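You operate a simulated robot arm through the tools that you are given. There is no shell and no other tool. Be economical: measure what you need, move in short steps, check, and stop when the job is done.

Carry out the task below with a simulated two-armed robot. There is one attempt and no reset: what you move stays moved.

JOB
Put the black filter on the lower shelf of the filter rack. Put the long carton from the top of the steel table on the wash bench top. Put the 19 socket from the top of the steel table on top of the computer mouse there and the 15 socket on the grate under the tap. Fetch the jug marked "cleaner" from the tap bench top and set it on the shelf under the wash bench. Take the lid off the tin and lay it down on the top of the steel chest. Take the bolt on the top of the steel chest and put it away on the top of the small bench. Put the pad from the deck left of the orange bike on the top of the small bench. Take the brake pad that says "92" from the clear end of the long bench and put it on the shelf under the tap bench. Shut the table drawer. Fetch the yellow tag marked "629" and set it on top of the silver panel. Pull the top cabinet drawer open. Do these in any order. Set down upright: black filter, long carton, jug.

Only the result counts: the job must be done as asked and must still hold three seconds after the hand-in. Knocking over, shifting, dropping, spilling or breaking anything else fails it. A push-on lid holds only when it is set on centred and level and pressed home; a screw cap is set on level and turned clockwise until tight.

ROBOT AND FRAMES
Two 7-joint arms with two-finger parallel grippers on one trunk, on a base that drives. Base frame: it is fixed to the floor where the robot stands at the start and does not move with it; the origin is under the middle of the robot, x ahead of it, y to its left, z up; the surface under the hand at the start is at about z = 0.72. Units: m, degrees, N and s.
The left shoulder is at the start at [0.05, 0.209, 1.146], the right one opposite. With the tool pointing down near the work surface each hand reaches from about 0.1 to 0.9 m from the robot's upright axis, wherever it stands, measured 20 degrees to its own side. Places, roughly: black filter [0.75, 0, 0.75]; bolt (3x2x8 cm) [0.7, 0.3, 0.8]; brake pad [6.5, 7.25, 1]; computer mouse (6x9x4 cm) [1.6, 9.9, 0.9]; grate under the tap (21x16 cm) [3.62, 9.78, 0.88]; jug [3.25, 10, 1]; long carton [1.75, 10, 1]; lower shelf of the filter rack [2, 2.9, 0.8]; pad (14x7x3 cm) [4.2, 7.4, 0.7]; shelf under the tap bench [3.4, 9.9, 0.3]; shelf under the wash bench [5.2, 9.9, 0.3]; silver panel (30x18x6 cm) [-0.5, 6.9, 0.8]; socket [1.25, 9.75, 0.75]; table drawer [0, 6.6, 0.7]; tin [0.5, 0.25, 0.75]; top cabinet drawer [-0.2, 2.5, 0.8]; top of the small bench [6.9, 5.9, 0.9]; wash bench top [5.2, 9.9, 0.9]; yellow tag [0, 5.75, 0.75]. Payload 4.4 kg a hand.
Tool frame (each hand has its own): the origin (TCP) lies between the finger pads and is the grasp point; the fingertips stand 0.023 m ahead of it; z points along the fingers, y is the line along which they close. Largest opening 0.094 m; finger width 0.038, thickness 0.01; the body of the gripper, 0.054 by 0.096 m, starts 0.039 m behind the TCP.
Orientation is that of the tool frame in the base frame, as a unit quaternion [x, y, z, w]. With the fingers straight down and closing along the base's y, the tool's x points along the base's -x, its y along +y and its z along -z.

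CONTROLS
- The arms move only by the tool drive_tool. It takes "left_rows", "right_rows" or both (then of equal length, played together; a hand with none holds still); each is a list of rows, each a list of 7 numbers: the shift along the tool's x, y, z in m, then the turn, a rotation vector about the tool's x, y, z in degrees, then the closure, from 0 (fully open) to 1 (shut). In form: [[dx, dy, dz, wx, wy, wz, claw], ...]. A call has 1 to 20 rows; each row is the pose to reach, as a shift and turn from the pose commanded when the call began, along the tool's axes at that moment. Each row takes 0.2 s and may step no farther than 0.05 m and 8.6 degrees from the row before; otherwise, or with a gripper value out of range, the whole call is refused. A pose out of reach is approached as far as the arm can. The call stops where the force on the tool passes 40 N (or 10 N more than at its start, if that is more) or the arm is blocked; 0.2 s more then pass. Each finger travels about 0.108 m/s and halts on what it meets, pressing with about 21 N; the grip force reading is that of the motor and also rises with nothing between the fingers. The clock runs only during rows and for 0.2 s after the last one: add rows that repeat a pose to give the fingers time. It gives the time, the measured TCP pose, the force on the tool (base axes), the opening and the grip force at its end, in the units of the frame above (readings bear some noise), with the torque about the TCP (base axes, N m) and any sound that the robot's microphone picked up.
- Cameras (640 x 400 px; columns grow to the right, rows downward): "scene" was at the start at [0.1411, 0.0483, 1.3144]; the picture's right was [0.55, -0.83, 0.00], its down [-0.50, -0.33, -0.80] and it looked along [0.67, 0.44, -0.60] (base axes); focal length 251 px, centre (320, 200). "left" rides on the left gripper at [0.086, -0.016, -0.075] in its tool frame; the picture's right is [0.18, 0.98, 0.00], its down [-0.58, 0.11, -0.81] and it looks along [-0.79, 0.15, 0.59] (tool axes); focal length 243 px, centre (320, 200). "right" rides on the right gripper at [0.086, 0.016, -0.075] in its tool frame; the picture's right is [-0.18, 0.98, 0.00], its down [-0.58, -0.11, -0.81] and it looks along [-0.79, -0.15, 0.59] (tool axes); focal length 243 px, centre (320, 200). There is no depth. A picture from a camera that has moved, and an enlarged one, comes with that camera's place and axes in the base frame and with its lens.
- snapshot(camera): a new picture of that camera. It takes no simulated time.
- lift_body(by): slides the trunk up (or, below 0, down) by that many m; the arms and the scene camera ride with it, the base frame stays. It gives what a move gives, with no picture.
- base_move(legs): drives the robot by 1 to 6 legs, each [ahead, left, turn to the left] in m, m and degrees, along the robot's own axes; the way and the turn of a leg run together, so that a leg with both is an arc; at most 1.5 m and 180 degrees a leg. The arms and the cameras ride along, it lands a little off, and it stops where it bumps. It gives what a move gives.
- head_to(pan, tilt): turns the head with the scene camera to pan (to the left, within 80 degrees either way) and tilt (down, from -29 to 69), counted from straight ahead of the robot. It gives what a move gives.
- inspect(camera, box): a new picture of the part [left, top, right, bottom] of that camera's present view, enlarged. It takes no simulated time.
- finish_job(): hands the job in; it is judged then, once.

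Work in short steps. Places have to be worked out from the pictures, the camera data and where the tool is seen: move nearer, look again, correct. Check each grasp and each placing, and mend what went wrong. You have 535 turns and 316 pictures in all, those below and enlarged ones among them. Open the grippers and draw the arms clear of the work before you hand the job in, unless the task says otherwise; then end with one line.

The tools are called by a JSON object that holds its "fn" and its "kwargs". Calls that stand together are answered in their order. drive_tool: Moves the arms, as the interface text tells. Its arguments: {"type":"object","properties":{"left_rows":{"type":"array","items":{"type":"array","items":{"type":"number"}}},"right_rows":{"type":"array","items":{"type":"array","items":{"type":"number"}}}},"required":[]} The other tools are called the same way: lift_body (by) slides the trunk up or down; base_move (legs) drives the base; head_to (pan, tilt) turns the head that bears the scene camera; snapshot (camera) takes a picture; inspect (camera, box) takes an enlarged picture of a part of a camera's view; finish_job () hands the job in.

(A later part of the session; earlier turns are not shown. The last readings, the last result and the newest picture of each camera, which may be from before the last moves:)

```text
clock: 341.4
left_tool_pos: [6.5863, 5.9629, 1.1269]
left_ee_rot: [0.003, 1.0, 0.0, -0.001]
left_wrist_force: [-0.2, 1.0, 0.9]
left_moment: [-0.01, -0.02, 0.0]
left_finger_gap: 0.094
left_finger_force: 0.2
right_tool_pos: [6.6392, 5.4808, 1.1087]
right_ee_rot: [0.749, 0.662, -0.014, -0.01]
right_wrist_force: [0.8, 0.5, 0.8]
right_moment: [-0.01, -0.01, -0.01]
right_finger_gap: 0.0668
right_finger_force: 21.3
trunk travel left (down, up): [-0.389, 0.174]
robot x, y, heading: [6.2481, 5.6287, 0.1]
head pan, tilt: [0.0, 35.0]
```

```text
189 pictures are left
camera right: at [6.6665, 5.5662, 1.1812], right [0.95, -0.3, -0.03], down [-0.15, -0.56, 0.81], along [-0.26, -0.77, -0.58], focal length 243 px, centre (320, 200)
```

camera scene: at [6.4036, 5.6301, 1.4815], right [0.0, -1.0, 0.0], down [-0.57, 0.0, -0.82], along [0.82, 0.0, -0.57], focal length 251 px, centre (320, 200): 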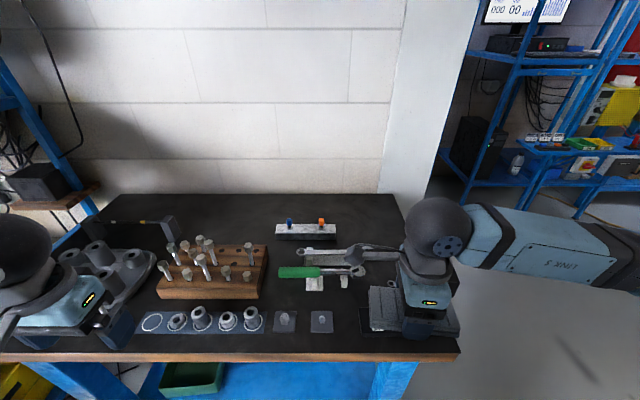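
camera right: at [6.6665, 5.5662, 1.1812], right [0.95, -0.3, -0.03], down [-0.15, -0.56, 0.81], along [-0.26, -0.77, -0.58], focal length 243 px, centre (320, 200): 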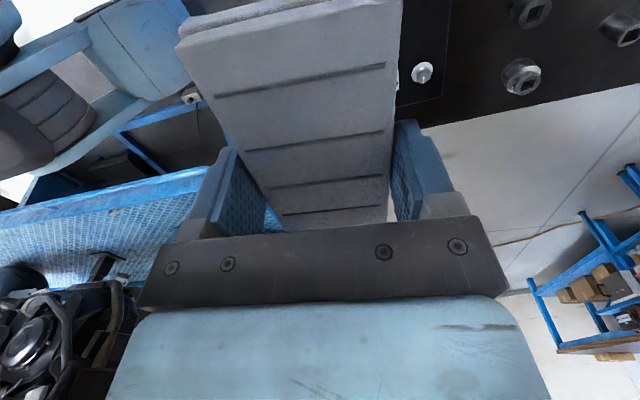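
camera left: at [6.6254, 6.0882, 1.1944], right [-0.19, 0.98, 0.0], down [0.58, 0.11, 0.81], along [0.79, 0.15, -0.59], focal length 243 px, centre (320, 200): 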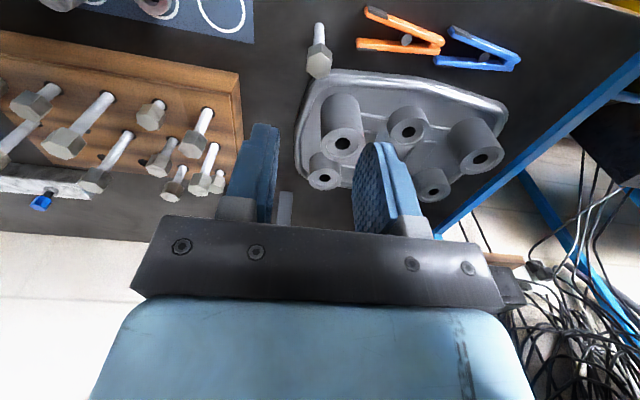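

The rear right area (x 7.0–7.23, y 5.35–5.56) is free. I'll extend the pad over (7.10, 5.45), levelling the hand on the way.

{"fn": "drive_tool", "kwargs": {"right_rows": [[0.003, 0.046, -0.002, -1, 0.2, 0, 0.6], [0.005, 0.092, -0.003, -1.9, 0.45, 0, 0.6], [0.008, 0.138, -0.005, -1.9, 0.45, 0, 0.6], [0.01, 0.184, -0.006, -1.9, 0.45, 0, 0.6], [0.013, 0.23, -0.008, -1.9, 0.45, 0, 0.6], [0.016, 0.276, -0.009, -1.9, 0.45, 0, 0.6], [0.018, 0.322, -0.011, -1.9, 0.45, 0, 0.6], [0.021, 0.368, -0.012, -1.9, 0.45, 0, 0.6], [0.024, 0.414, -0.014, -1.9, 0.45, 0, 0.6], [0.026, 0.461, -0.0156, -1.9, 0.45, 0, 0.6], [0.026, 0.461, -0.0156, -1.9, 0.45, 0, 0.6]]}}

{"fn": "snapshot", "kwargs": {"camera": "scene"}}

{"fn": "snapshot", "kwargs": {"camera": "right"}}

```text
clock: 343.8
left_tool_pos: [6.5859, 5.9611, 1.129]
left_ee_rot: [0.003, 1.0, 0.0, -0.001]
left_wrist_force: [-0.1, 0.1, 0.0]
left_moment: [0.04, 0.01, -0.01]
left_finger_gap: 0.0938
left_finger_force: 0.1
right_tool_pos: [7.0976, 5.4493, 1.1108]
right_ee_rot: [0.748, 0.663, 0.001, -0.002]
right_wrist_force: [-1.4, 0.3, -0.3]
right_moment: [0.03, -0.02, -0.01]
right_finger_gap: 0.0671
right_finger_force: 20.6
trunk travel left (down, up): [-0.389, 0.174]
robot x, y, heading: [6.2496, 5.6289, -0.0]
head pan, tilt: [0.0, 35.0]
```

```text
188 pictures are left
camera scene: at [6.4027, 5.6283, 1.4817], right [0.0, -1.0, 0.0], down [-0.57, 0.0, -0.82], along [0.82, 0.0, -0.57], focal length 251 px, centre (320, 200)
```

scene: 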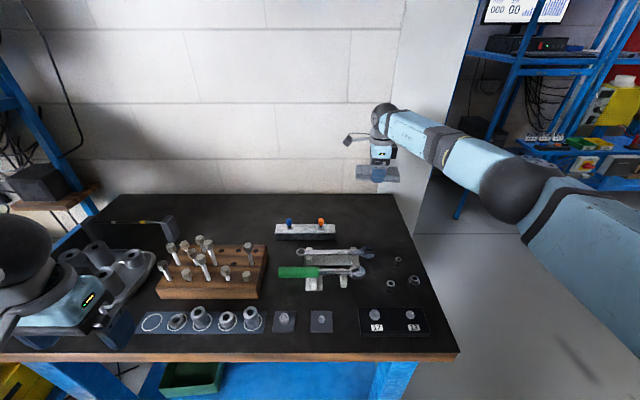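

```text
187 pictures are left
camera right: at [7.1236, 5.534, 1.1838], right [0.95, -0.3, 0.0], down [-0.18, -0.57, 0.8], along [-0.24, -0.77, -0.59], focal length 243 px, centre (320, 200)
```

right: 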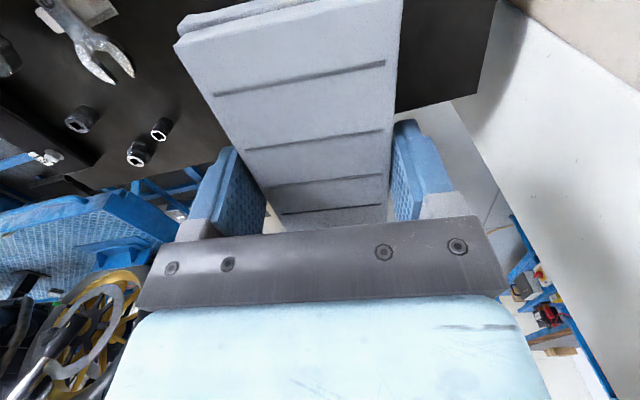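

Clear of everything. I'll lower the pad.

{"fn": "drive_tool", "kwargs": {"right_rows": [[0, 0, 0.04, 0, 0, 0, 0.6], [0, 0, 0.08, 0, 0, 0, 0.6], [0, 0, 0.12, 0, 0, 0, 0.6], [0, 0, 0.145, 0, 0, 0, 0.6], [0, 0, 0.152, 0, 0, 0, 0.6], [0, 0, 0.156, 0, 0, 0, 0.6], [0, 0, 0.16, 0, 0, 0, 0.6], [0, 0, 0.164, 0, 0, 0, 0.6], [0, 0, 0.168, 0, 0, 0, 0.6]]}}

{"fn": "snapshot", "kwargs": {"camera": "right"}}

```text
clock: 345.8
left_tool_pos: [6.5857, 5.9622, 1.1274]
left_ee_rot: [0.003, 1.0, 0.0, -0.001]
left_wrist_force: [0.2, -0.7, -0.5]
left_moment: [0.01, -0.03, -0.04]
left_finger_gap: 0.0941
left_finger_force: 0.0
right_tool_pos: [7.0823, 5.4472, 0.9449]
right_ee_rot: [0.749, 0.662, -0.001, -0.001]
right_wrist_force: [-0.3, 0.4, 0.4]
right_moment: [-0.02, 0.01, -0.02]
right_finger_gap: 0.067
right_finger_force: 21.0
right hand out of reach, approached as far as the arm can: row 3, 4, 5, 6, 7, 8, 9
trunk travel left (down, up): [-0.389, 0.174]
robot x, y, heading: [6.2514, 5.6335, -0.0]
head pan, tilt: [0.0, 35.0]
```

```text
186 pictures are left
camera right: at [7.1089, 5.5321, 1.019], right [0.95, -0.3, 0.0], down [-0.18, -0.56, 0.81], along [-0.25, -0.77, -0.59], focal length 243 px, centre (320, 200)
```

right: 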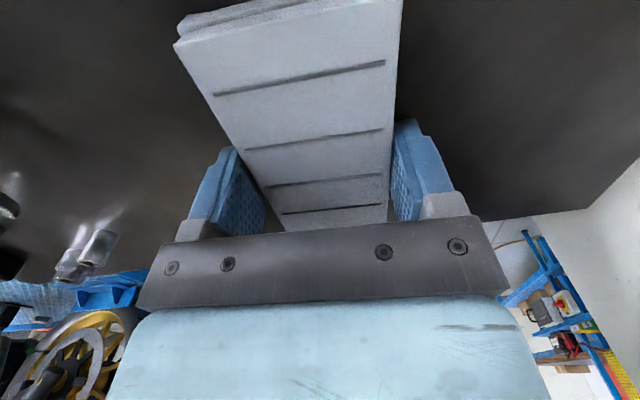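

I'm near the reach limit, so I'll finish lowering with the trunk.

{"fn": "lift_body", "kwargs": {"by": -0.006}}

{"fn": "lift_body", "kwargs": {"by": -0.004}}

{"fn": "lift_body", "kwargs": {"by": -0.004}}

```text
clock: 346.3
left_tool_pos: [6.5833, 5.9637, 1.122]
left_ee_rot: [0.003, 1.0, -0.001, -0.001]
left_wrist_force: [-0.4, 0.1, 0.1]
left_moment: [0.03, -0.05, 0.01]
left_finger_gap: 0.0939
left_finger_force: 0.1
right_tool_pos: [7.0825, 5.449, 0.9427]
right_ee_rot: [0.749, 0.663, 0.002, 0.0]
right_wrist_force: [2.9, -0.5, 16.6]
right_moment: [-0.39, 0.09, 0.02]
right_finger_gap: 0.0669
right_finger_force: 20.8
trunk travel left (down, up): [-0.383, 0.18]
robot x, y, heading: [6.2452, 5.6283, -0.2]
head pan, tilt: [0.0, 35.0]
```

```text
clock: 346.9
left_tool_pos: [6.5835, 5.9634, 1.1184]
left_ee_rot: [0.002, 1.0, -0.001, 0.0]
left_wrist_force: [-0.3, 0.4, -0.3]
left_moment: [-0.01, 0.0, -0.01]
left_finger_gap: 0.094
left_finger_force: 0.2
right_tool_pos: [7.084, 5.4477, 0.9429]
right_ee_rot: [0.749, 0.663, 0.004, 0.002]
right_wrist_force: [-4.8, 0.1, 14.8]
right_moment: [-0.31, 0.67, -0.16]
right_finger_gap: 0.0671
right_finger_force: 20.9
trunk travel left (down, up): [-0.38, 0.184]
robot x, y, heading: [6.247, 5.6281, -0.0]
head pan, tilt: [0.0, 35.0]
stopped: the force on the tool passed its limit at 41 N (the readings are from after the stop); the commanded pose is now the measured one
```

```text
clock: 347.4
left_tool_pos: [6.5811, 5.9637, 1.1155]
left_ee_rot: [0.003, 1.0, -0.001, 0.001]
left_wrist_force: [-0.5, 0.0, -0.2]
left_moment: [-0.02, 0.02, 0.02]
left_finger_gap: 0.0942
left_finger_force: 0.1
right_tool_pos: [7.0834, 5.4483, 0.9437]
right_ee_rot: [0.749, 0.663, 0.005, 0.004]
right_wrist_force: [5.6, -1.1, 38.4]
right_moment: [-0.32, 1.45, 0.08]
right_finger_gap: 0.0667
right_finger_force: 21.0
trunk travel left (down, up): [-0.376, 0.188]
robot x, y, heading: [6.244, 5.6281, 0.1]
head pan, tilt: [0.0, 35.0]
```

On the bench now. I'll raise a touch to relieve the pressure, open the fingers and lift away.

{"fn": "lift_body", "kwargs": {"by": 0.006}}

{"fn": "drive_tool", "kwargs": {"right_rows": [[0, 0, 0, 0, 0, 0, 0.3], [0, 0, 0, 0, 0, 0, 0.1], [0, 0, 0, 0, 0, 0, 0], [0, 0, 0, 0, 0, 0, 0]]}}

{"fn": "lift_body", "kwargs": {"by": 0.12}}

{"fn": "snapshot", "kwargs": {"camera": "right"}}

```text
clock: 348.0
left_tool_pos: [6.584, 5.963, 1.1204]
left_ee_rot: [0.002, 1.0, -0.001, 0.0]
left_wrist_force: [0.4, 0.3, 0.0]
left_moment: [-0.02, 0.0, 0.02]
left_finger_gap: 0.094
left_finger_force: 0.1
right_tool_pos: [7.0835, 5.4492, 0.9434]
right_ee_rot: [0.749, 0.663, 0.002, 0.001]
right_wrist_force: [8.2, 0.1, 19.8]
right_moment: [-0.02, 0.61, 0.05]
right_finger_gap: 0.067
right_finger_force: 21.2
trunk travel left (down, up): [-0.382, 0.182]
robot x, y, heading: [6.2508, 5.6278, 0.0]
head pan, tilt: [0.0, 35.0]
```

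```text
clock: 349.0
left_tool_pos: [6.5847, 5.9633, 1.1201]
left_ee_rot: [0.003, 1.0, 0.0, 0.0]
left_wrist_force: [1.4, -0.5, -0.1]
left_moment: [0.0, -0.03, 0.0]
left_finger_gap: 0.094
left_finger_force: 0.0
right_tool_pos: [7.0857, 5.4483, 0.9434]
right_ee_rot: [0.749, 0.662, 0.003, 0.001]
right_wrist_force: [18.2, -0.3, 20.4]
right_moment: [-0.22, 0.6, 0.18]
right_finger_gap: 0.0862
right_finger_force: 0.0
trunk travel left (down, up): [-0.382, 0.182]
robot x, y, heading: [6.2476, 5.6315, 0.1]
head pan, tilt: [0.0, 35.0]
```

```text
clock: 350.5
left_tool_pos: [6.5853, 5.9627, 1.2407]
left_ee_rot: [0.003, 1.0, 0.0, -0.001]
left_wrist_force: [0.6, 0.1, 0.0]
left_moment: [0.0, 0.0, 0.03]
left_finger_gap: 0.0942
left_finger_force: 0.0
right_tool_pos: [7.0846, 5.4475, 1.0624]
right_ee_rot: [0.749, 0.663, 0.001, 0.001]
right_wrist_force: [-0.5, 0.3, -0.8]
right_moment: [0.02, 0.0, 0.02]
right_finger_gap: 0.0939
right_finger_force: 0.1
trunk travel left (down, up): [-0.502, 0.062]
robot x, y, heading: [6.2452, 5.6295, -0.1]
head pan, tilt: [0.0, 35.0]
```

```text
185 pictures are left
camera right: at [7.1106, 5.5326, 1.1358], right [0.95, -0.3, 0.0], down [-0.18, -0.56, 0.81], along [-0.24, -0.77, -0.59], focal length 243 px, centre (320, 200)
```

right: 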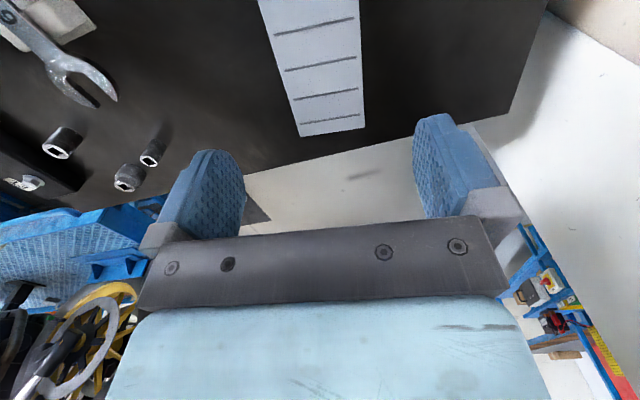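

The pad lies on the bench. I'll raise the right hand a bit, retract, back the robot off and lower the trunk.

{"fn": "drive_tool", "kwargs": {"right_rows": [[0, 0, -0.04, 0, 0, 0, 0], [0, -0.045, -0.06, 0, 0, 0, 0], [0, -0.09, -0.06, 0, 0, 0, 0], [0, -0.135, -0.06, 0, 0, 0, 0], [0, -0.18, -0.06, 0, 0, 0, 0], [0, -0.225, -0.06, 0, 0, 0, 0], [0, -0.27, -0.06, 0, 0, 0, 0], [0, -0.315, -0.06, 0, 0, 0, 0], [0, -0.36, -0.06, 0, 0, 0, 0], [0, -0.405, -0.06, 0, 0, 0, 0], [0, -0.44, -0.06, 0, 0, 0, 0]]}}

{"fn": "snapshot", "kwargs": {"camera": "scene"}}

```text
clock: 352.9
left_tool_pos: [6.5857, 5.9626, 1.2406]
left_ee_rot: [0.002, 1.0, 0.0, 0.0]
left_wrist_force: [0.3, -0.3, 0.0]
left_moment: [0.01, -0.03, 0.02]
left_finger_gap: 0.0937
left_finger_force: 0.0
right_tool_pos: [6.6461, 5.499, 1.1191]
right_ee_rot: [0.749, 0.663, 0.001, 0.0]
right_wrist_force: [0.3, 0.5, 0.5]
right_moment: [0.01, -0.02, 0.02]
right_finger_gap: 0.0941
right_finger_force: 0.1
trunk travel left (down, up): [-0.502, 0.062]
robot x, y, heading: [6.2485, 5.6305, -0.3]
head pan, tilt: [0.0, 35.0]
```

```text
184 pictures are left
camera scene: at [6.4028, 5.63, 1.5941], right [0.0, -1.0, 0.0], down [-0.57, 0.0, -0.82], along [0.82, 0.0, -0.57], focal length 251 px, centre (320, 200)
```

scene: 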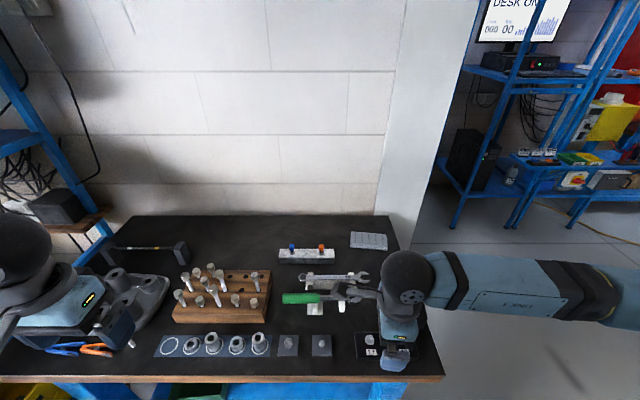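

Both are placed. I'll back off, lower the trunk, and unwind the right wrist.

{"fn": "base_move", "kwargs": {"legs": [[-0.6, 0, 0]]}}

{"fn": "lift_body", "kwargs": {"by": -0.18}}

{"fn": "drive_tool", "kwargs": {"right_rows": [[0, 0.02, 0, 0, 0, -8.5, 0], [0, 0.04, 0, 0, 0, -17, 0], [0, 0.04, 0, 0, 0, -25.5, 0], [0, 0.04, 0, 0, 0, -34, 0], [0, 0.04, 0, 0, 0, -42.5, 0], [0, 0.04, 0, 0, 0, -51, 0], [0, 0.04, 0, 0, 0, -59.5, 0], [0, 0.04, 0, 0, 0, -68, 0], [0, 0.04, 0, 0, 0, -76.5, 0], [0, 0.04, 0, 0, 0, -85, 0], [0, 0.04, 0, 0, 0, -93.5, 0], [0, 0.04, 0, 0, 0, -97, 0]]}}

```text
clock: 356.3
left_tool_pos: [5.9809, 5.9635, 1.2408]
left_ee_rot: [0.001, 1.0, 0.001, -0.001]
left_wrist_force: [-0.3, 0.3, -0.8]
left_moment: [0.0, -0.01, 0.0]
left_finger_gap: 0.094
left_finger_force: 0.0
right_tool_pos: [6.0476, 5.4988, 1.1208]
right_ee_rot: [0.748, 0.664, 0.002, 0.0]
right_wrist_force: [0.5, -0.4, -0.3]
right_moment: [-0.02, 0.04, 0.02]
right_finger_gap: 0.0941
right_finger_force: 0.0
trunk travel left (down, up): [-0.502, 0.062]
robot x, y, heading: [5.6437, 5.6281, 0.2]
head pan, tilt: [0.0, 35.0]
```

```text
clock: 358.3
left_tool_pos: [5.982, 5.9631, 1.0593]
left_ee_rot: [-0.001, 1.0, 0.0, -0.001]
left_wrist_force: [-0.1, -0.4, 0.0]
left_moment: [0.01, -0.02, 0.03]
left_finger_gap: 0.094
left_finger_force: 0.1
right_tool_pos: [6.0461, 5.4998, 0.9396]
right_ee_rot: [0.747, 0.664, 0.002, 0.001]
right_wrist_force: [0.3, -0.3, 0.3]
right_moment: [0.01, 0.02, 0.02]
right_finger_gap: 0.0941
right_finger_force: 0.0
trunk travel left (down, up): [-0.322, 0.242]
robot x, y, heading: [5.6444, 5.6291, 0.1]
head pan, tilt: [0.0, 35.0]
```

```text
clock: 360.9
left_tool_pos: [5.9822, 5.9638, 1.0605]
left_ee_rot: [-0.001, 1.0, 0.0, -0.001]
left_wrist_force: [-0.1, 0.0, -0.6]
left_moment: [-0.01, 0.03, -0.02]
left_finger_gap: 0.0942
left_finger_force: 0.0
right_tool_pos: [6.086, 5.4949, 0.9403]
right_ee_rot: [-0.005, 1.0, 0.001, 0.002]
right_wrist_force: [0.0, -0.4, 0.0]
right_moment: [-0.02, 0.0, -0.02]
right_finger_gap: 0.0941
right_finger_force: 0.0
trunk travel left (down, up): [-0.322, 0.242]
robot x, y, heading: [5.6501, 5.6322, 0.3]
head pan, tilt: [0.0, 35.0]
```

Now I'll strafe back left to face the long bench's clear end.

{"fn": "base_move", "kwargs": {"legs": [[-0.05, 0, -0.3], [0, 0.9, 0], [0, 0.85, 0]]}}

{"fn": "head_to", "kwargs": {"pan": 0, "tilt": 35}}

{"fn": "snapshot", "kwargs": {"camera": "scene"}}

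```text
clock: 377.2
left_tool_pos: [5.947, 7.7232, 1.0596]
left_ee_rot: [0.007, 1.0, 0.0, -0.001]
left_wrist_force: [-0.7, 0.0, 0.9]
left_moment: [0.02, 0.02, -0.02]
left_finger_gap: 0.0938
left_finger_force: 0.0
right_tool_pos: [6.0458, 7.2536, 0.9407]
right_ee_rot: [0.005, 1.0, 0.001, 0.002]
right_wrist_force: [0.7, -0.3, 0.3]
right_moment: [-0.04, 0.02, 0.02]
right_finger_gap: 0.0938
right_finger_force: 0.0
trunk travel left (down, up): [-0.322, 0.242]
robot x, y, heading: [5.6043, 7.3928, -0.3]
head pan, tilt: [0.0, 35.0]
```

```text
clock: 377.8
left_tool_pos: [5.9472, 7.7237, 1.0607]
left_ee_rot: [0.006, 1.0, 0.0, 0.0]
left_wrist_force: [0.3, -0.4, -0.2]
left_moment: [0.0, -0.02, -0.01]
left_finger_gap: 0.0941
left_finger_force: 0.1
right_tool_pos: [6.0469, 7.2536, 0.94]
right_ee_rot: [0.005, 1.0, 0.0, 0.001]
right_wrist_force: [-0.2, -0.1, -0.6]
right_moment: [0.0, 0.03, -0.04]
right_finger_gap: 0.0941
right_finger_force: 0.1
trunk travel left (down, up): [-0.322, 0.242]
robot x, y, heading: [5.6052, 7.3907, -0.3]
head pan, tilt: [0.0, 35.0]
```

```text
183 pictures are left
camera scene: at [5.7627, 7.3916, 1.4139], right [-0.01, -1.0, 0.0], down [-0.57, 0.01, -0.82], along [0.82, -0.01, -0.57], focal length 251 px, centre (320, 200)
```

scene: 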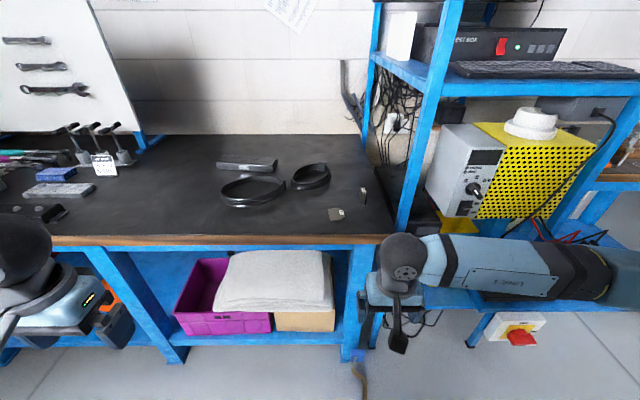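

{"fn": "inspect", "kwargs": {"camera": "scene", "box": [200, 140, 400, 250]}}

```text
3.20 times, centred on (300, 195) of scene
camera zoom: at [5.7627, 7.3916, 1.4139], right [-0.01, -1.0, 0.0], down [-0.57, 0.01, -0.82], along [0.82, -0.01, -0.57], focal length 804 px, centre (384, 216)
```

zoom: 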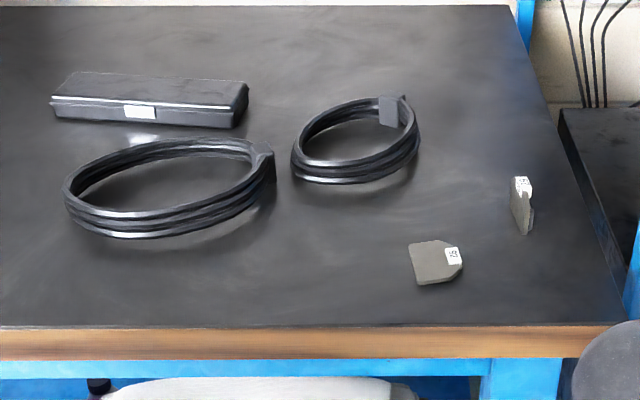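

{"fn": "inspect", "kwargs": {"camera": "scene", "box": [320, 185, 380, 230]}}

```text
8.89 times, centred on (350, 208) of scene
camera zoom: at [5.7627, 7.3916, 1.4139], right [-0.01, -1.0, 0.0], down [-0.57, 0.01, -0.82], along [0.82, -0.01, -0.57], focal length 2232 px, centre (53, 133)
```

zoom: 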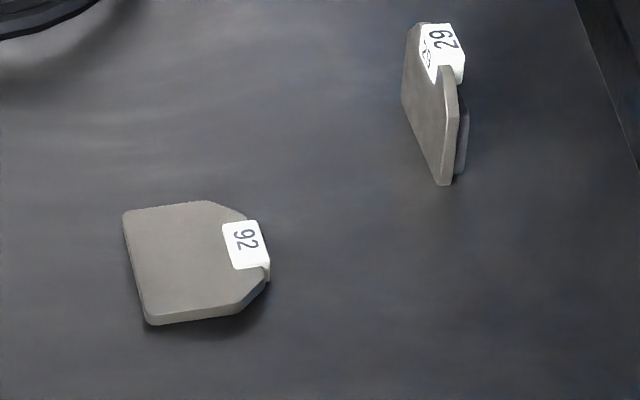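

{"fn": "inspect", "kwargs": {"camera": "scene", "box": [338, 204, 348, 212]}}

{"fn": "inspect", "kwargs": {"camera": "scene", "box": [356, 185, 368, 195]}}

```text
16.00 times, centred on (343, 208) of scene
camera zoom: at [5.7627, 7.3916, 1.4139], right [-0.01, -1.0, 0.0], down [-0.57, 0.01, -0.82], along [0.82, -0.01, -0.57], focal length 4018 px, centre (-48, 72)
```

zoom: 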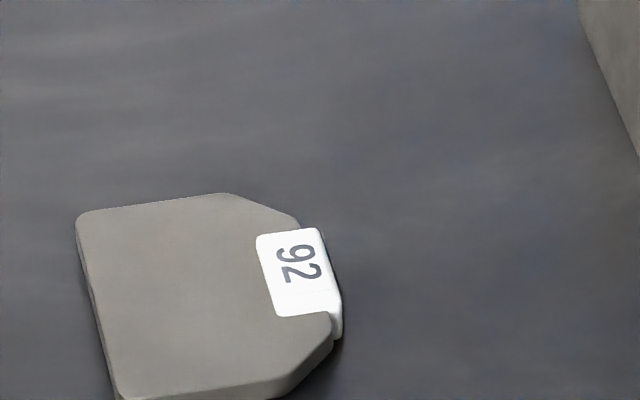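

```text
16.00 times, centred on (362, 190) of scene
camera zoom: at [5.7627, 7.3916, 1.4139], right [-0.01, -1.0, 0.0], down [-0.57, 0.01, -0.82], along [0.82, -0.01, -0.57], focal length 4018 px, centre (-352, 360)
```

zoom: 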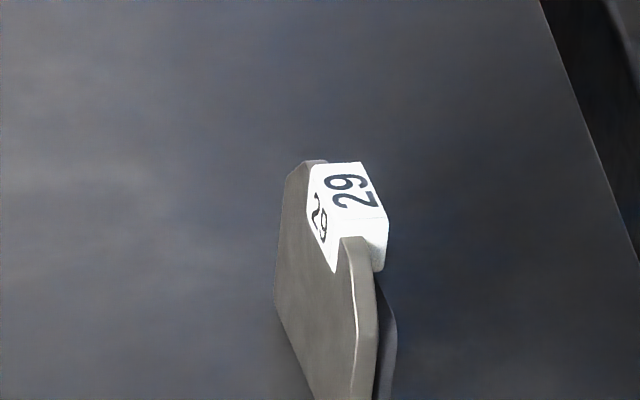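

The flat pad is "92" and the standing one is "29". I'll take 92 with the left hand, away from the rack: raise the trunk, shift right 0.18 m, then reach over.

{"fn": "lift_body", "kwargs": {"by": 0.08}}

{"fn": "base_move", "kwargs": {"legs": [[0, -0.18, 0.3]]}}

{"fn": "drive_tool", "kwargs": {"left_rows": [[-0.04, -0.02, 0, 0, 0, -3, 0], [-0.08, -0.04, 0, 0, 0, -6, 0], [-0.12, -0.07, 0, 0, 0, -8.7, 0], [-0.16, -0.1, 0, 0, 0, -8.7, 0], [-0.2, -0.125, 0, 0, 0, -8.7, 0], [-0.24, -0.15, 0, 0, 0, -8.7, 0], [-0.28, -0.175, 0, 0, 0, -8.7, 0], [-0.32, -0.2, 0, 0, 0, -8.7, 0], [-0.36, -0.21, 0, 0, 0, -8.7, 0], [-0.4, -0.21, 0, 0, 0, -8.7, 0], [-0.4, -0.21, 0, 0, 0, -8.7, 0]]}}

{"fn": "snapshot", "kwargs": {"camera": "left"}}

{"fn": "snapshot", "kwargs": {"camera": "scene"}}

```text
clock: 379.0
left_tool_pos: [5.9471, 7.7214, 1.1395]
left_ee_rot: [0.007, 1.0, 0.0, -0.001]
left_wrist_force: [-0.6, 0.4, -1.0]
left_moment: [0.03, 0.0, -0.02]
left_finger_gap: 0.0941
left_finger_force: 0.0
right_tool_pos: [6.0452, 7.2532, 1.0203]
right_ee_rot: [0.005, 1.0, 0.001, 0.001]
right_wrist_force: [0.6, 0.4, 0.1]
right_moment: [-0.02, 0.02, -0.04]
right_finger_gap: 0.0938
right_finger_force: 0.0
trunk travel left (down, up): [-0.402, 0.162]
robot x, y, heading: [5.6023, 7.3886, -0.5]
head pan, tilt: [0.0, 35.0]
```

```text
clock: 381.2
left_tool_pos: [5.9451, 7.5443, 1.1401]
left_ee_rot: [0.006, 1.0, 0.0, -0.001]
left_wrist_force: [-0.1, -0.3, 0.7]
left_moment: [-0.01, 0.02, -0.02]
left_finger_gap: 0.094
left_finger_force: 0.1
right_tool_pos: [6.0447, 7.0753, 1.02]
right_ee_rot: [0.002, 1.0, 0.001, 0.002]
right_wrist_force: [0.5, 0.7, -0.1]
right_moment: [-0.03, -0.01, 0.0]
right_finger_gap: 0.0939
right_finger_force: 0.1
trunk travel left (down, up): [-0.402, 0.162]
robot x, y, heading: [5.6071, 7.2158, -0.4]
head pan, tilt: [0.0, 35.0]
```

```text
clock: 383.6
left_tool_pos: [6.3426, 7.3297, 1.1399]
left_ee_rot: [-0.069, 0.998, 0.0, -0.001]
left_wrist_force: [0.3, 0.1, -0.3]
left_moment: [-0.05, -0.03, 0.0]
left_finger_gap: 0.0939
left_finger_force: 0.1
right_tool_pos: [6.0443, 7.0749, 1.0208]
right_ee_rot: [0.003, 1.0, 0.0, 0.002]
right_wrist_force: [0.5, 0.0, -0.2]
right_moment: [0.01, -0.03, 0.07]
right_finger_gap: 0.0938
right_finger_force: 0.1
trunk travel left (down, up): [-0.402, 0.162]
robot x, y, heading: [5.6048, 7.2146, -0.5]
head pan, tilt: [0.0, 35.0]
```

```text
178 pictures are left
camera left: at [6.259, 7.3004, 1.2154], right [-0.32, 0.95, 0.0], down [0.56, 0.19, 0.81], along [0.76, 0.26, -0.59], focal length 243 px, centre (320, 200)
```

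left: 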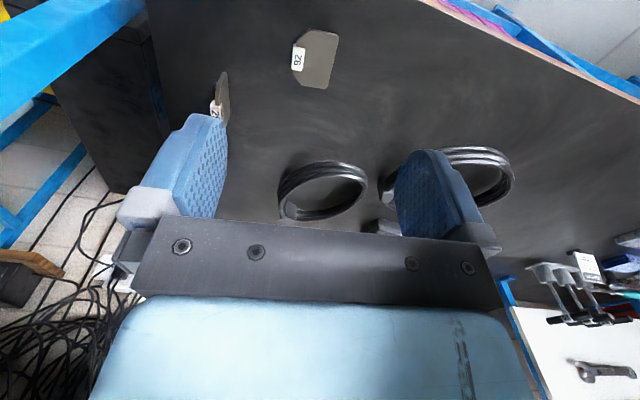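

```text
177 pictures are left
camera scene: at [5.7606, 7.2127, 1.494], right [-0.01, -1.0, 0.0], down [-0.57, 0.0, -0.82], along [0.82, -0.01, -0.57], focal length 251 px, centre (320, 200)
```

scene: 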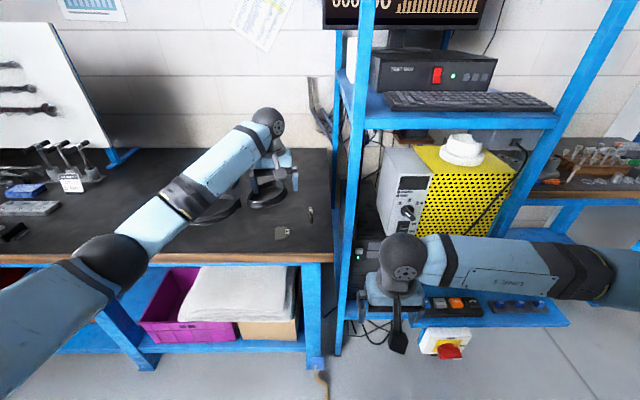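

The pad's top is at about (6.378, 7.335, 0.93). I'll move over it and descend most of the way.

{"fn": "drive_tool", "kwargs": {"left_rows": [[-0.035, 0, 0.02, 0, 0, 0, 0], [-0.035, 0, 0.06, 0, 0, 0, 0], [-0.035, 0, 0.1, 0, 0, 0, 0], [-0.035, 0, 0.14, 0, 0, 0, 0], [-0.035, 0, 0.165, 0, 0, 0, 0], [-0.035, 0, 0.165, 0, 0, 0, 0]]}}

{"fn": "snapshot", "kwargs": {"camera": "left"}}

```text
clock: 385.0
left_tool_pos: [6.3769, 7.3338, 0.9754]
left_ee_rot: [-0.07, 0.998, 0.0, -0.001]
left_wrist_force: [0.3, 0.3, 0.0]
left_moment: [0.0, 0.01, 0.0]
left_finger_gap: 0.0938
left_finger_force: 0.0
right_tool_pos: [6.0449, 7.0749, 1.0201]
right_ee_rot: [0.003, 1.0, 0.001, 0.001]
right_wrist_force: [0.0, 1.6, 0.2]
right_moment: [0.02, 0.03, -0.03]
right_finger_gap: 0.0941
right_finger_force: 0.1
trunk travel left (down, up): [-0.402, 0.162]
robot x, y, heading: [5.6045, 7.2152, -0.1]
head pan, tilt: [0.0, 35.0]
```

```text
176 pictures are left
camera left: at [6.294, 7.3051, 1.05], right [-0.32, 0.95, 0.0], down [0.56, 0.19, 0.81], along [0.76, 0.26, -0.59], focal length 243 px, centre (320, 200)
```

left: 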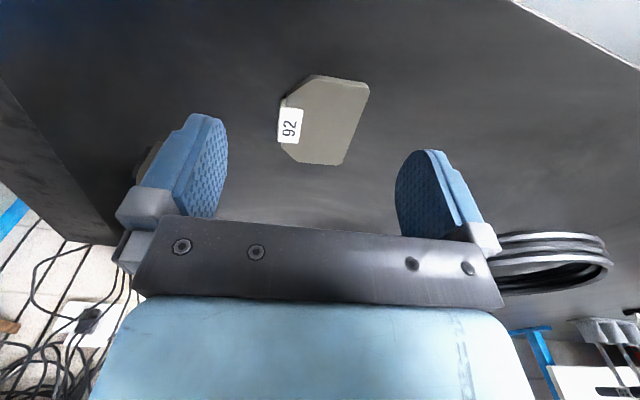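

It's centred, and the "29" pad is about 4 cm outside the left finger. I'll pre-close to about 70 mm, descend to the bench, then grip.

{"fn": "drive_tool", "kwargs": {"left_rows": [[0, 0, 0, 0, 0, 0, 0.22], [0, 0, 0.012, 0, 0, 0, 0.22], [0, 0, 0.022, 0, 0, 0, 0.22], [0, 0, 0.027, 0, 0, 0, 0.22], [0, 0, 0.031, 0, 0, 0, 0.22], [0, 0, 0.035, 0, 0, 0, 0.22]]}}

{"fn": "snapshot", "kwargs": {"camera": "left"}}

```text
clock: 386.4
left_tool_pos: [6.3771, 7.334, 0.9444]
left_ee_rot: [-0.07, 0.998, 0.0, 0.0]
left_wrist_force: [-0.6, 1.4, 11.1]
left_moment: [0.4, 0.24, 0.06]
left_finger_gap: 0.0735
left_finger_force: 0.6
right_tool_pos: [6.0434, 7.0746, 1.0207]
right_ee_rot: [0.003, 1.0, 0.001, 0.003]
right_wrist_force: [0.7, -0.1, 0.1]
right_moment: [-0.03, 0.02, 0.0]
right_finger_gap: 0.094
right_finger_force: 0.1
trunk travel left (down, up): [-0.402, 0.162]
robot x, y, heading: [5.6043, 7.2165, -0.5]
head pan, tilt: [0.0, 35.0]
```

```text
175 pictures are left
camera left: at [6.294, 7.3049, 1.0179], right [-0.32, 0.95, 0.0], down [0.56, 0.19, 0.81], along [0.76, 0.26, -0.59], focal length 243 px, centre (320, 200)
```

left: 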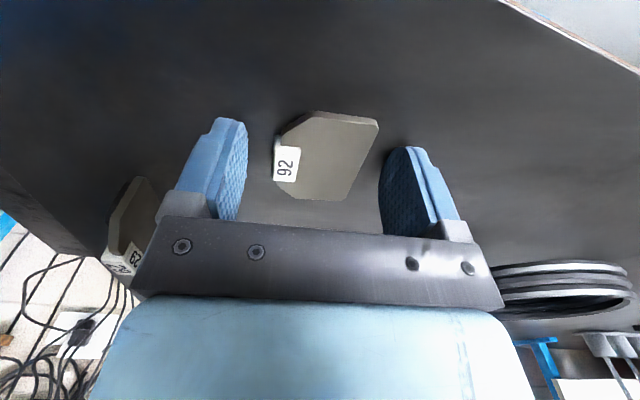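

Fingertips touch the bench. I'll close on the pad.

{"fn": "drive_tool", "kwargs": {"left_rows": [[0, 0, -0.003, 0, 0, 0, 0.35], [0, 0, -0.003, 0, 0, 0, 0.5], [0, 0, -0.003, 0, 0, 0, 0.7], [0, 0, -0.003, 0, 0, 0, 0.7], [0, 0, -0.003, 0, 0, 0, 0.7]]}}

{"fn": "snapshot", "kwargs": {"camera": "left"}}

```text
clock: 387.6
left_tool_pos: [6.3777, 7.3343, 0.943]
left_ee_rot: [-0.071, 0.998, 0.0, -0.001]
left_wrist_force: [0.7, -0.1, -0.4]
left_moment: [-0.03, 0.01, -0.04]
left_finger_gap: 0.0467
left_finger_force: 21.0
right_tool_pos: [6.0449, 7.0742, 1.0198]
right_ee_rot: [0.002, 1.0, 0.0, 0.002]
right_wrist_force: [-0.3, 0.6, -0.8]
right_moment: [0.0, -0.01, 0.01]
right_finger_gap: 0.094
right_finger_force: 0.0
trunk travel left (down, up): [-0.402, 0.162]
robot x, y, heading: [5.6048, 7.2131, -0.5]
head pan, tilt: [0.0, 35.0]
```

```text
174 pictures are left
camera left: at [6.2942, 7.3049, 1.0181], right [-0.32, 0.95, 0.0], down [0.56, 0.19, 0.81], along [0.76, 0.26, -0.59], focal length 243 px, centre (320, 200)
```

left: 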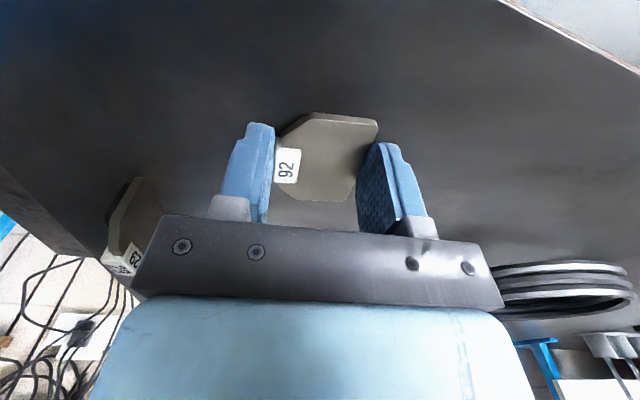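

Gripped at 47 mm. I'll lift a few centimetres and check.

{"fn": "drive_tool", "kwargs": {"left_rows": [[0, 0, -0.02, 0, 0, 0, 0.8], [0, 0, -0.05, 0, 0, 0, 0.8], [0, 0, -0.09, 0, 0, 0, 0.8], [0, 0, -0.13, 0, 0, 0, 0.8]]}}

{"fn": "snapshot", "kwargs": {"camera": "left"}}

```text
clock: 388.6
left_tool_pos: [6.3758, 7.3343, 1.0718]
left_ee_rot: [-0.07, 0.998, 0.0, -0.001]
left_wrist_force: [-0.1, 0.6, -0.9]
left_moment: [0.01, -0.03, 0.03]
left_finger_gap: 0.0465
left_finger_force: 20.8
right_tool_pos: [6.0444, 7.0743, 1.0207]
right_ee_rot: [0.002, 1.0, 0.001, 0.001]
right_wrist_force: [-0.8, 0.3, -0.3]
right_moment: [0.0, 0.0, 0.03]
right_finger_gap: 0.0939
right_finger_force: 0.1
trunk travel left (down, up): [-0.402, 0.162]
robot x, y, heading: [5.6041, 7.2142, -0.6]
head pan, tilt: [0.0, 35.0]
```

```text
173 pictures are left
camera left: at [6.2931, 7.3059, 1.1479], right [-0.32, 0.95, 0.0], down [0.56, 0.19, 0.81], along [0.76, 0.26, -0.59], focal length 243 px, centre (320, 200)
```

left: 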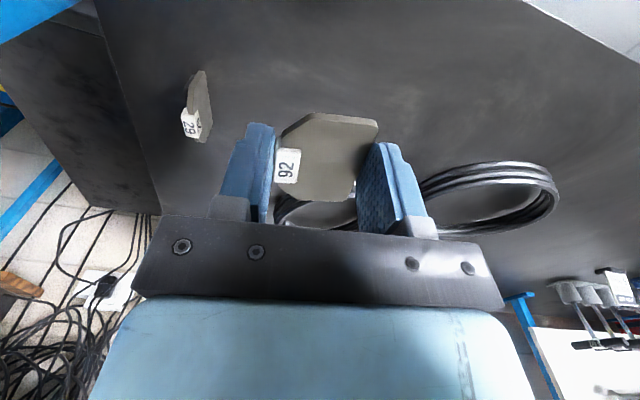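

Held, and "29" is still standing. I'll retract the left hand, strafe out of the lane, and turn to face the wash/tap benches (+y).

{"fn": "drive_tool", "kwargs": {"left_rows": [[0.04, 0.02, -0.02, 0, 0, 0, 0.8], [0.08, 0.045, -0.03, 0, 0, 0, 0.8], [0.12, 0.07, -0.03, 0, 0, 0, 0.8], [0.16, 0.1, -0.03, 0, 0, 0, 0.8], [0.2, 0.125, -0.03, 0, 0, 0, 0.8], [0.24, 0.15, -0.03, 0, 0, 0, 0.8], [0.28, 0.175, -0.03, 0, 0, 0, 0.8], [0.32, 0.2, -0.03, 0, 0, 0, 0.8], [0.36, 0.22, -0.03, 0, 0, 0, 0.8], [0.38, 0.22, -0.03, 0, 0, 0, 0.8]]}}

{"fn": "base_move", "kwargs": {"legs": [[0, 1.2, 0.5], [-0.6, 0, 0], [0, 0, 90]]}}

{"fn": "head_to", "kwargs": {"pan": 0, "tilt": 15}}

{"fn": "snapshot", "kwargs": {"camera": "scene"}}

```text
clock: 390.8
left_tool_pos: [5.9702, 7.4998, 1.1047]
left_ee_rot: [-0.07, 0.998, 0.001, -0.001]
left_wrist_force: [0.4, 0.0, -0.6]
left_moment: [0.01, 0.02, 0.01]
left_finger_gap: 0.0466
left_finger_force: 21.1
right_tool_pos: [6.0446, 7.0738, 1.0201]
right_ee_rot: [0.002, 1.0, 0.0, 0.002]
right_wrist_force: [0.8, -1.1, 0.0]
right_moment: [0.02, 0.02, -0.04]
right_finger_gap: 0.094
right_finger_force: 0.1
trunk travel left (down, up): [-0.402, 0.162]
robot x, y, heading: [5.6049, 7.2111, -0.6]
head pan, tilt: [0.0, 35.0]
```

```text
clock: 408.4
left_tool_pos: [4.7171, 8.7809, 1.1024]
left_ee_rot: [0.746, -0.666, 0.001, 0.001]
left_wrist_force: [0.8, 1.0, -1.0]
left_moment: [-0.03, -0.03, 0.0]
left_finger_gap: 0.0465
left_finger_force: 21.1
right_tool_pos: [5.1447, 8.8438, 1.0204]
right_ee_rot: [-0.696, 0.718, 0.001, 0.001]
right_wrist_force: [-0.6, 0.1, -0.2]
right_moment: [0.0, 0.03, 0.0]
right_finger_gap: 0.094
right_finger_force: 0.0
trunk travel left (down, up): [-0.402, 0.162]
robot x, y, heading: [4.9962, 8.4073, 88.2]
head pan, tilt: [0.0, 35.0]
```

```text
clock: 409.2
left_tool_pos: [4.7176, 8.7799, 1.1032]
left_ee_rot: [0.746, -0.666, 0.001, 0.0]
left_wrist_force: [-0.2, 0.2, -0.8]
left_moment: [-0.01, 0.02, -0.03]
left_finger_gap: 0.0465
left_finger_force: 20.8
right_tool_pos: [5.1445, 8.8444, 1.021]
right_ee_rot: [-0.696, 0.718, 0.002, 0.001]
right_wrist_force: [1.5, 1.3, 0.4]
right_moment: [-0.02, 0.01, 0.01]
right_finger_gap: 0.094
right_finger_force: 0.1
trunk travel left (down, up): [-0.402, 0.162]
robot x, y, heading: [4.9959, 8.4089, 88.3]
head pan, tilt: [0.0, 15.0]
```

```text
172 pictures are left
camera scene: at [5.0017, 8.5679, 1.5258], right [1.0, -0.03, 0.0], down [-0.01, -0.26, -0.97], along [0.03, 0.97, -0.26], focal length 251 px, centre (320, 200)
```

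scene: 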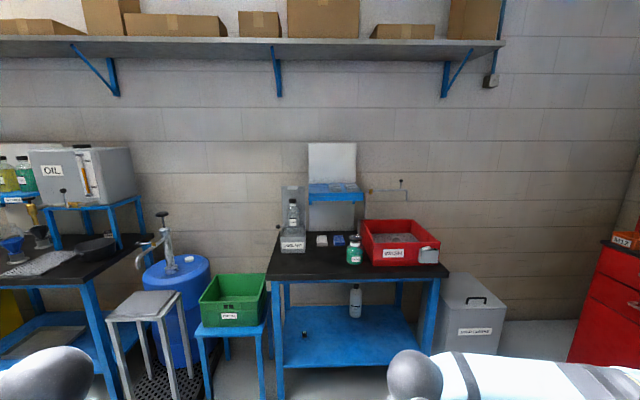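

I'll move left to face the tap bench.

{"fn": "base_move", "kwargs": {"legs": [[0, 1.45, 1.7]]}}

{"fn": "head_to", "kwargs": {"pan": 0, "tilt": 22}}

{"fn": "snapshot", "kwargs": {"camera": "scene"}}

```text
clock: 421.9
left_tool_pos: [3.2783, 8.8124, 1.1028]
left_ee_rot: [0.752, -0.659, 0.001, 0.0]
left_wrist_force: [0.0, -0.8, 0.2]
left_moment: [0.0, 0.01, 0.02]
left_finger_gap: 0.0466
left_finger_force: 21.1
right_tool_pos: [3.7034, 8.8804, 1.0204]
right_ee_rot: [-0.701, 0.713, 0.002, 0.0]
right_wrist_force: [-0.1, 0.2, -0.4]
right_moment: [0.0, 0.01, -0.01]
right_finger_gap: 0.0941
right_finger_force: 0.2
trunk travel left (down, up): [-0.402, 0.162]
robot x, y, heading: [3.5608, 8.4454, 89.1]
head pan, tilt: [0.0, 15.0]
```

```text
clock: 422.6
left_tool_pos: [3.2781, 8.8115, 1.1035]
left_ee_rot: [0.751, -0.66, 0.001, 0.001]
left_wrist_force: [-0.8, -0.4, -0.8]
left_moment: [-0.03, -0.02, 0.03]
left_finger_gap: 0.0464
left_finger_force: 21.3
right_tool_pos: [3.7038, 8.8804, 1.0198]
right_ee_rot: [-0.701, 0.713, 0.002, 0.001]
right_wrist_force: [0.1, 0.3, 0.9]
right_moment: [0.04, -0.01, 0.01]
right_finger_gap: 0.0941
right_finger_force: 0.1
trunk travel left (down, up): [-0.402, 0.162]
robot x, y, heading: [3.5618, 8.4438, 88.9]
head pan, tilt: [0.0, 22.0]
```

```text
171 pictures are left
camera scene: at [3.5641, 8.6031, 1.5146], right [1.0, -0.02, 0.0], down [-0.01, -0.37, -0.93], along [0.02, 0.93, -0.37], focal length 251 px, centre (320, 200)
```

scene: 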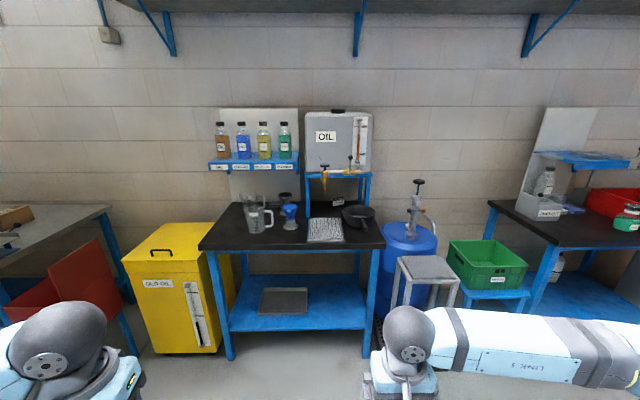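

{"fn": "inspect", "kwargs": {"camera": "scene", "box": [190, 170, 400, 260]}}

{"fn": "inspect", "kwargs": {"camera": "scene", "box": [200, 240, 400, 365]}}

```text
3.05 times, centred on (295, 215) of scene
camera zoom: at [3.5641, 8.6031, 1.5146], right [1.0, -0.02, 0.0], down [-0.01, -0.37, -0.93], along [0.02, 0.93, -0.37], focal length 765 px, centre (396, 154)
```

zoom: 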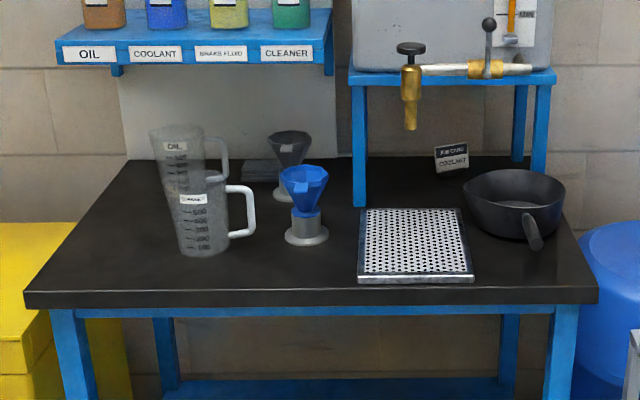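

```text
3.20 times, centred on (300, 302) of scene
camera zoom: at [3.5641, 8.6031, 1.5146], right [1.0, -0.02, 0.0], down [-0.01, -0.37, -0.93], along [0.02, 0.93, -0.37], focal length 804 px, centre (384, -128)
```

zoom: 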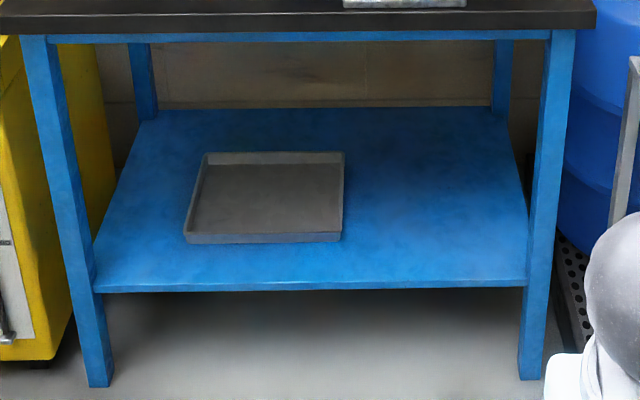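

The shelf under the tap bench has a tray on its left; the right front part (around (3.67, 9.72)) is free. I'll line up at x≈3.87, lower the trunk, then extend the left arm low before driving in.

{"fn": "base_move", "kwargs": {"legs": [[-0.05, -0.31, 1.0]]}}

{"fn": "lift_body", "kwargs": {"by": -0.38}}

{"fn": "drive_tool", "kwargs": {"left_rows": [[-0.04, 0, 0.02, 0, 0, 0, 0.8], [-0.08, 0, 0.04, 0, 0, 0, 0.8], [-0.12, 0, 0.06, 0, 0, 0, 0.8], [-0.16, 0, 0.08, 0, 0, 0, 0.8], [-0.2, 0, 0.1, 0, 0, 0, 0.8], [-0.24, 0, 0.12, 0, 0, 0, 0.8], [-0.28, 0, 0.14, 0, 0, 0, 0.8], [-0.32, 0, 0.17, 0, 0, 0, 0.8], [-0.34, 0, 0.21, 0, 0, 0, 0.8], [-0.34, 0, 0.25, 0, 0, 0, 0.8], [-0.34, 0, 0.29, 0, 0, 0, 0.8], [-0.34, 0, 0.33, 0, 0, 0, 0.8]]}}

{"fn": "snapshot", "kwargs": {"camera": "scene"}}

{"fn": "snapshot", "kwargs": {"camera": "left"}}

```text
clock: 426.0
left_tool_pos: [3.5855, 8.7536, 1.1035]
left_ee_rot: [0.757, -0.654, 0.0, 0.0]
left_wrist_force: [0.6, 1.0, -0.3]
left_moment: [-0.04, -0.01, 0.02]
left_finger_gap: 0.0461
left_finger_force: 21.2
right_tool_pos: [4.01, 8.8285, 1.0202]
right_ee_rot: [-0.706, 0.708, 0.002, 0.001]
right_wrist_force: [0.4, -1.0, 0.3]
right_moment: [-0.01, 0.0, -0.01]
right_finger_gap: 0.0938
right_finger_force: 0.1
trunk travel left (down, up): [-0.402, 0.162]
robot x, y, heading: [3.8742, 8.388, 89.8]
head pan, tilt: [0.0, 22.0]
```

```text
clock: 429.6
left_tool_pos: [3.5855, 8.7531, 0.7227]
left_ee_rot: [0.756, -0.654, 0.001, 0.001]
left_wrist_force: [-0.1, -0.2, -0.9]
left_moment: [-0.02, -0.01, 0.01]
left_finger_gap: 0.0464
left_finger_force: 21.3
right_tool_pos: [4.0097, 8.8301, 0.6413]
right_ee_rot: [-0.706, 0.708, 0.002, 0.0]
right_wrist_force: [-0.5, -0.1, -0.1]
right_moment: [0.0, 0.02, 0.01]
right_finger_gap: 0.0938
right_finger_force: 0.1
trunk travel left (down, up): [-0.022, 0.542]
robot x, y, heading: [3.8743, 8.3885, 90.0]
head pan, tilt: [0.0, 22.0]
```

```text
clock: 432.2
left_tool_pos: [3.5357, 9.0925, 0.3937]
left_ee_rot: [0.756, -0.655, -0.001, 0.0]
left_wrist_force: [-0.9, -0.2, -0.5]
left_moment: [-0.03, 0.0, -0.04]
left_finger_gap: 0.0463
left_finger_force: 21.1
right_tool_pos: [4.0095, 8.8296, 0.6404]
right_ee_rot: [-0.706, 0.708, 0.001, 0.0]
right_wrist_force: [-0.3, 0.7, 0.1]
right_moment: [-0.03, -0.02, -0.02]
right_finger_gap: 0.094
right_finger_force: 0.1
trunk travel left (down, up): [-0.022, 0.542]
robot x, y, heading: [3.875, 8.3891, 90.0]
head pan, tilt: [0.0, 22.0]
```

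```text
168 pictures are left
camera scene: at [3.8752, 8.5497, 1.1345], right [1.0, 0.0, 0.0], down [0.0, -0.37, -0.93], along [0.0, 0.93, -0.37], focal length 251 px, centre (320, 200)
```

scene: 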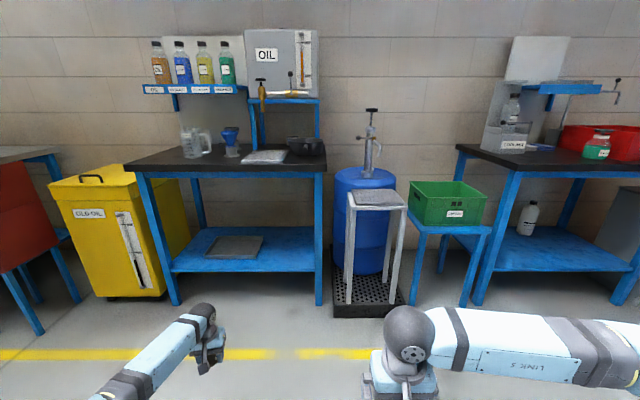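

```text
167 pictures are left
camera left: at [3.565, 9.0078, 0.4681], right [-0.95, -0.32, 0.0], down [-0.19, 0.56, 0.81], along [-0.26, 0.76, -0.59], focal length 243 px, centre (320, 200)
```

left: 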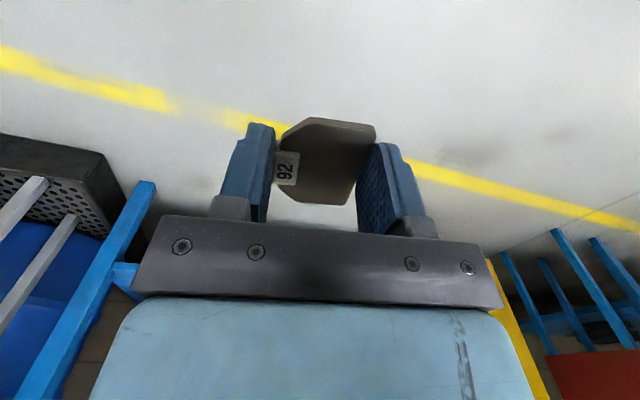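

The shelf is at z≈0.32, front edge y≈9.636, with free space x≈3.52–3.82. I'll shift right 0.12 m and drive forward in two stages.

{"fn": "base_move", "kwargs": {"legs": [[0, -0.12, 0], [0.35, 0, 0]]}}

{"fn": "snapshot", "kwargs": {"camera": "scene"}}

```text
clock: 435.8
left_tool_pos: [3.6593, 9.4447, 0.3929]
left_ee_rot: [0.755, -0.655, 0.001, 0.001]
left_wrist_force: [0.3, -0.8, -0.5]
left_moment: [0.02, 0.04, -0.04]
left_finger_gap: 0.0462
left_finger_force: 20.7
right_tool_pos: [4.1306, 9.1801, 0.6409]
right_ee_rot: [-0.705, 0.709, 0.001, 0.001]
right_wrist_force: [0.4, 0.2, -0.3]
right_moment: [-0.01, 0.01, 0.03]
right_finger_gap: 0.0938
right_finger_force: 0.1
trunk travel left (down, up): [-0.022, 0.542]
robot x, y, heading: [3.9915, 8.7385, 89.8]
head pan, tilt: [0.0, 22.0]
```

```text
166 pictures are left
camera scene: at [3.9954, 8.9012, 1.1345], right [1.0, -0.01, 0.0], down [0.0, -0.37, -0.93], along [0.01, 0.93, -0.37], focal length 251 px, centre (320, 200)
```

scene: 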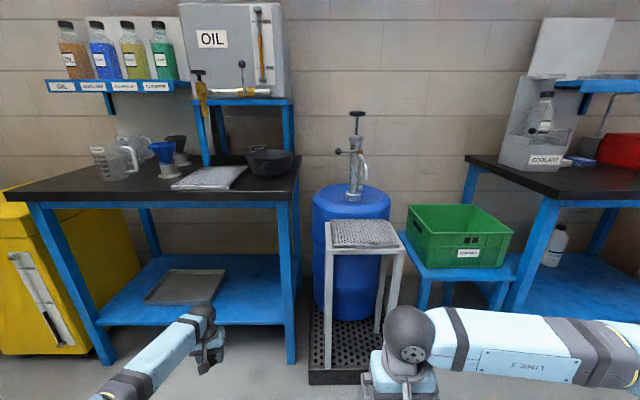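

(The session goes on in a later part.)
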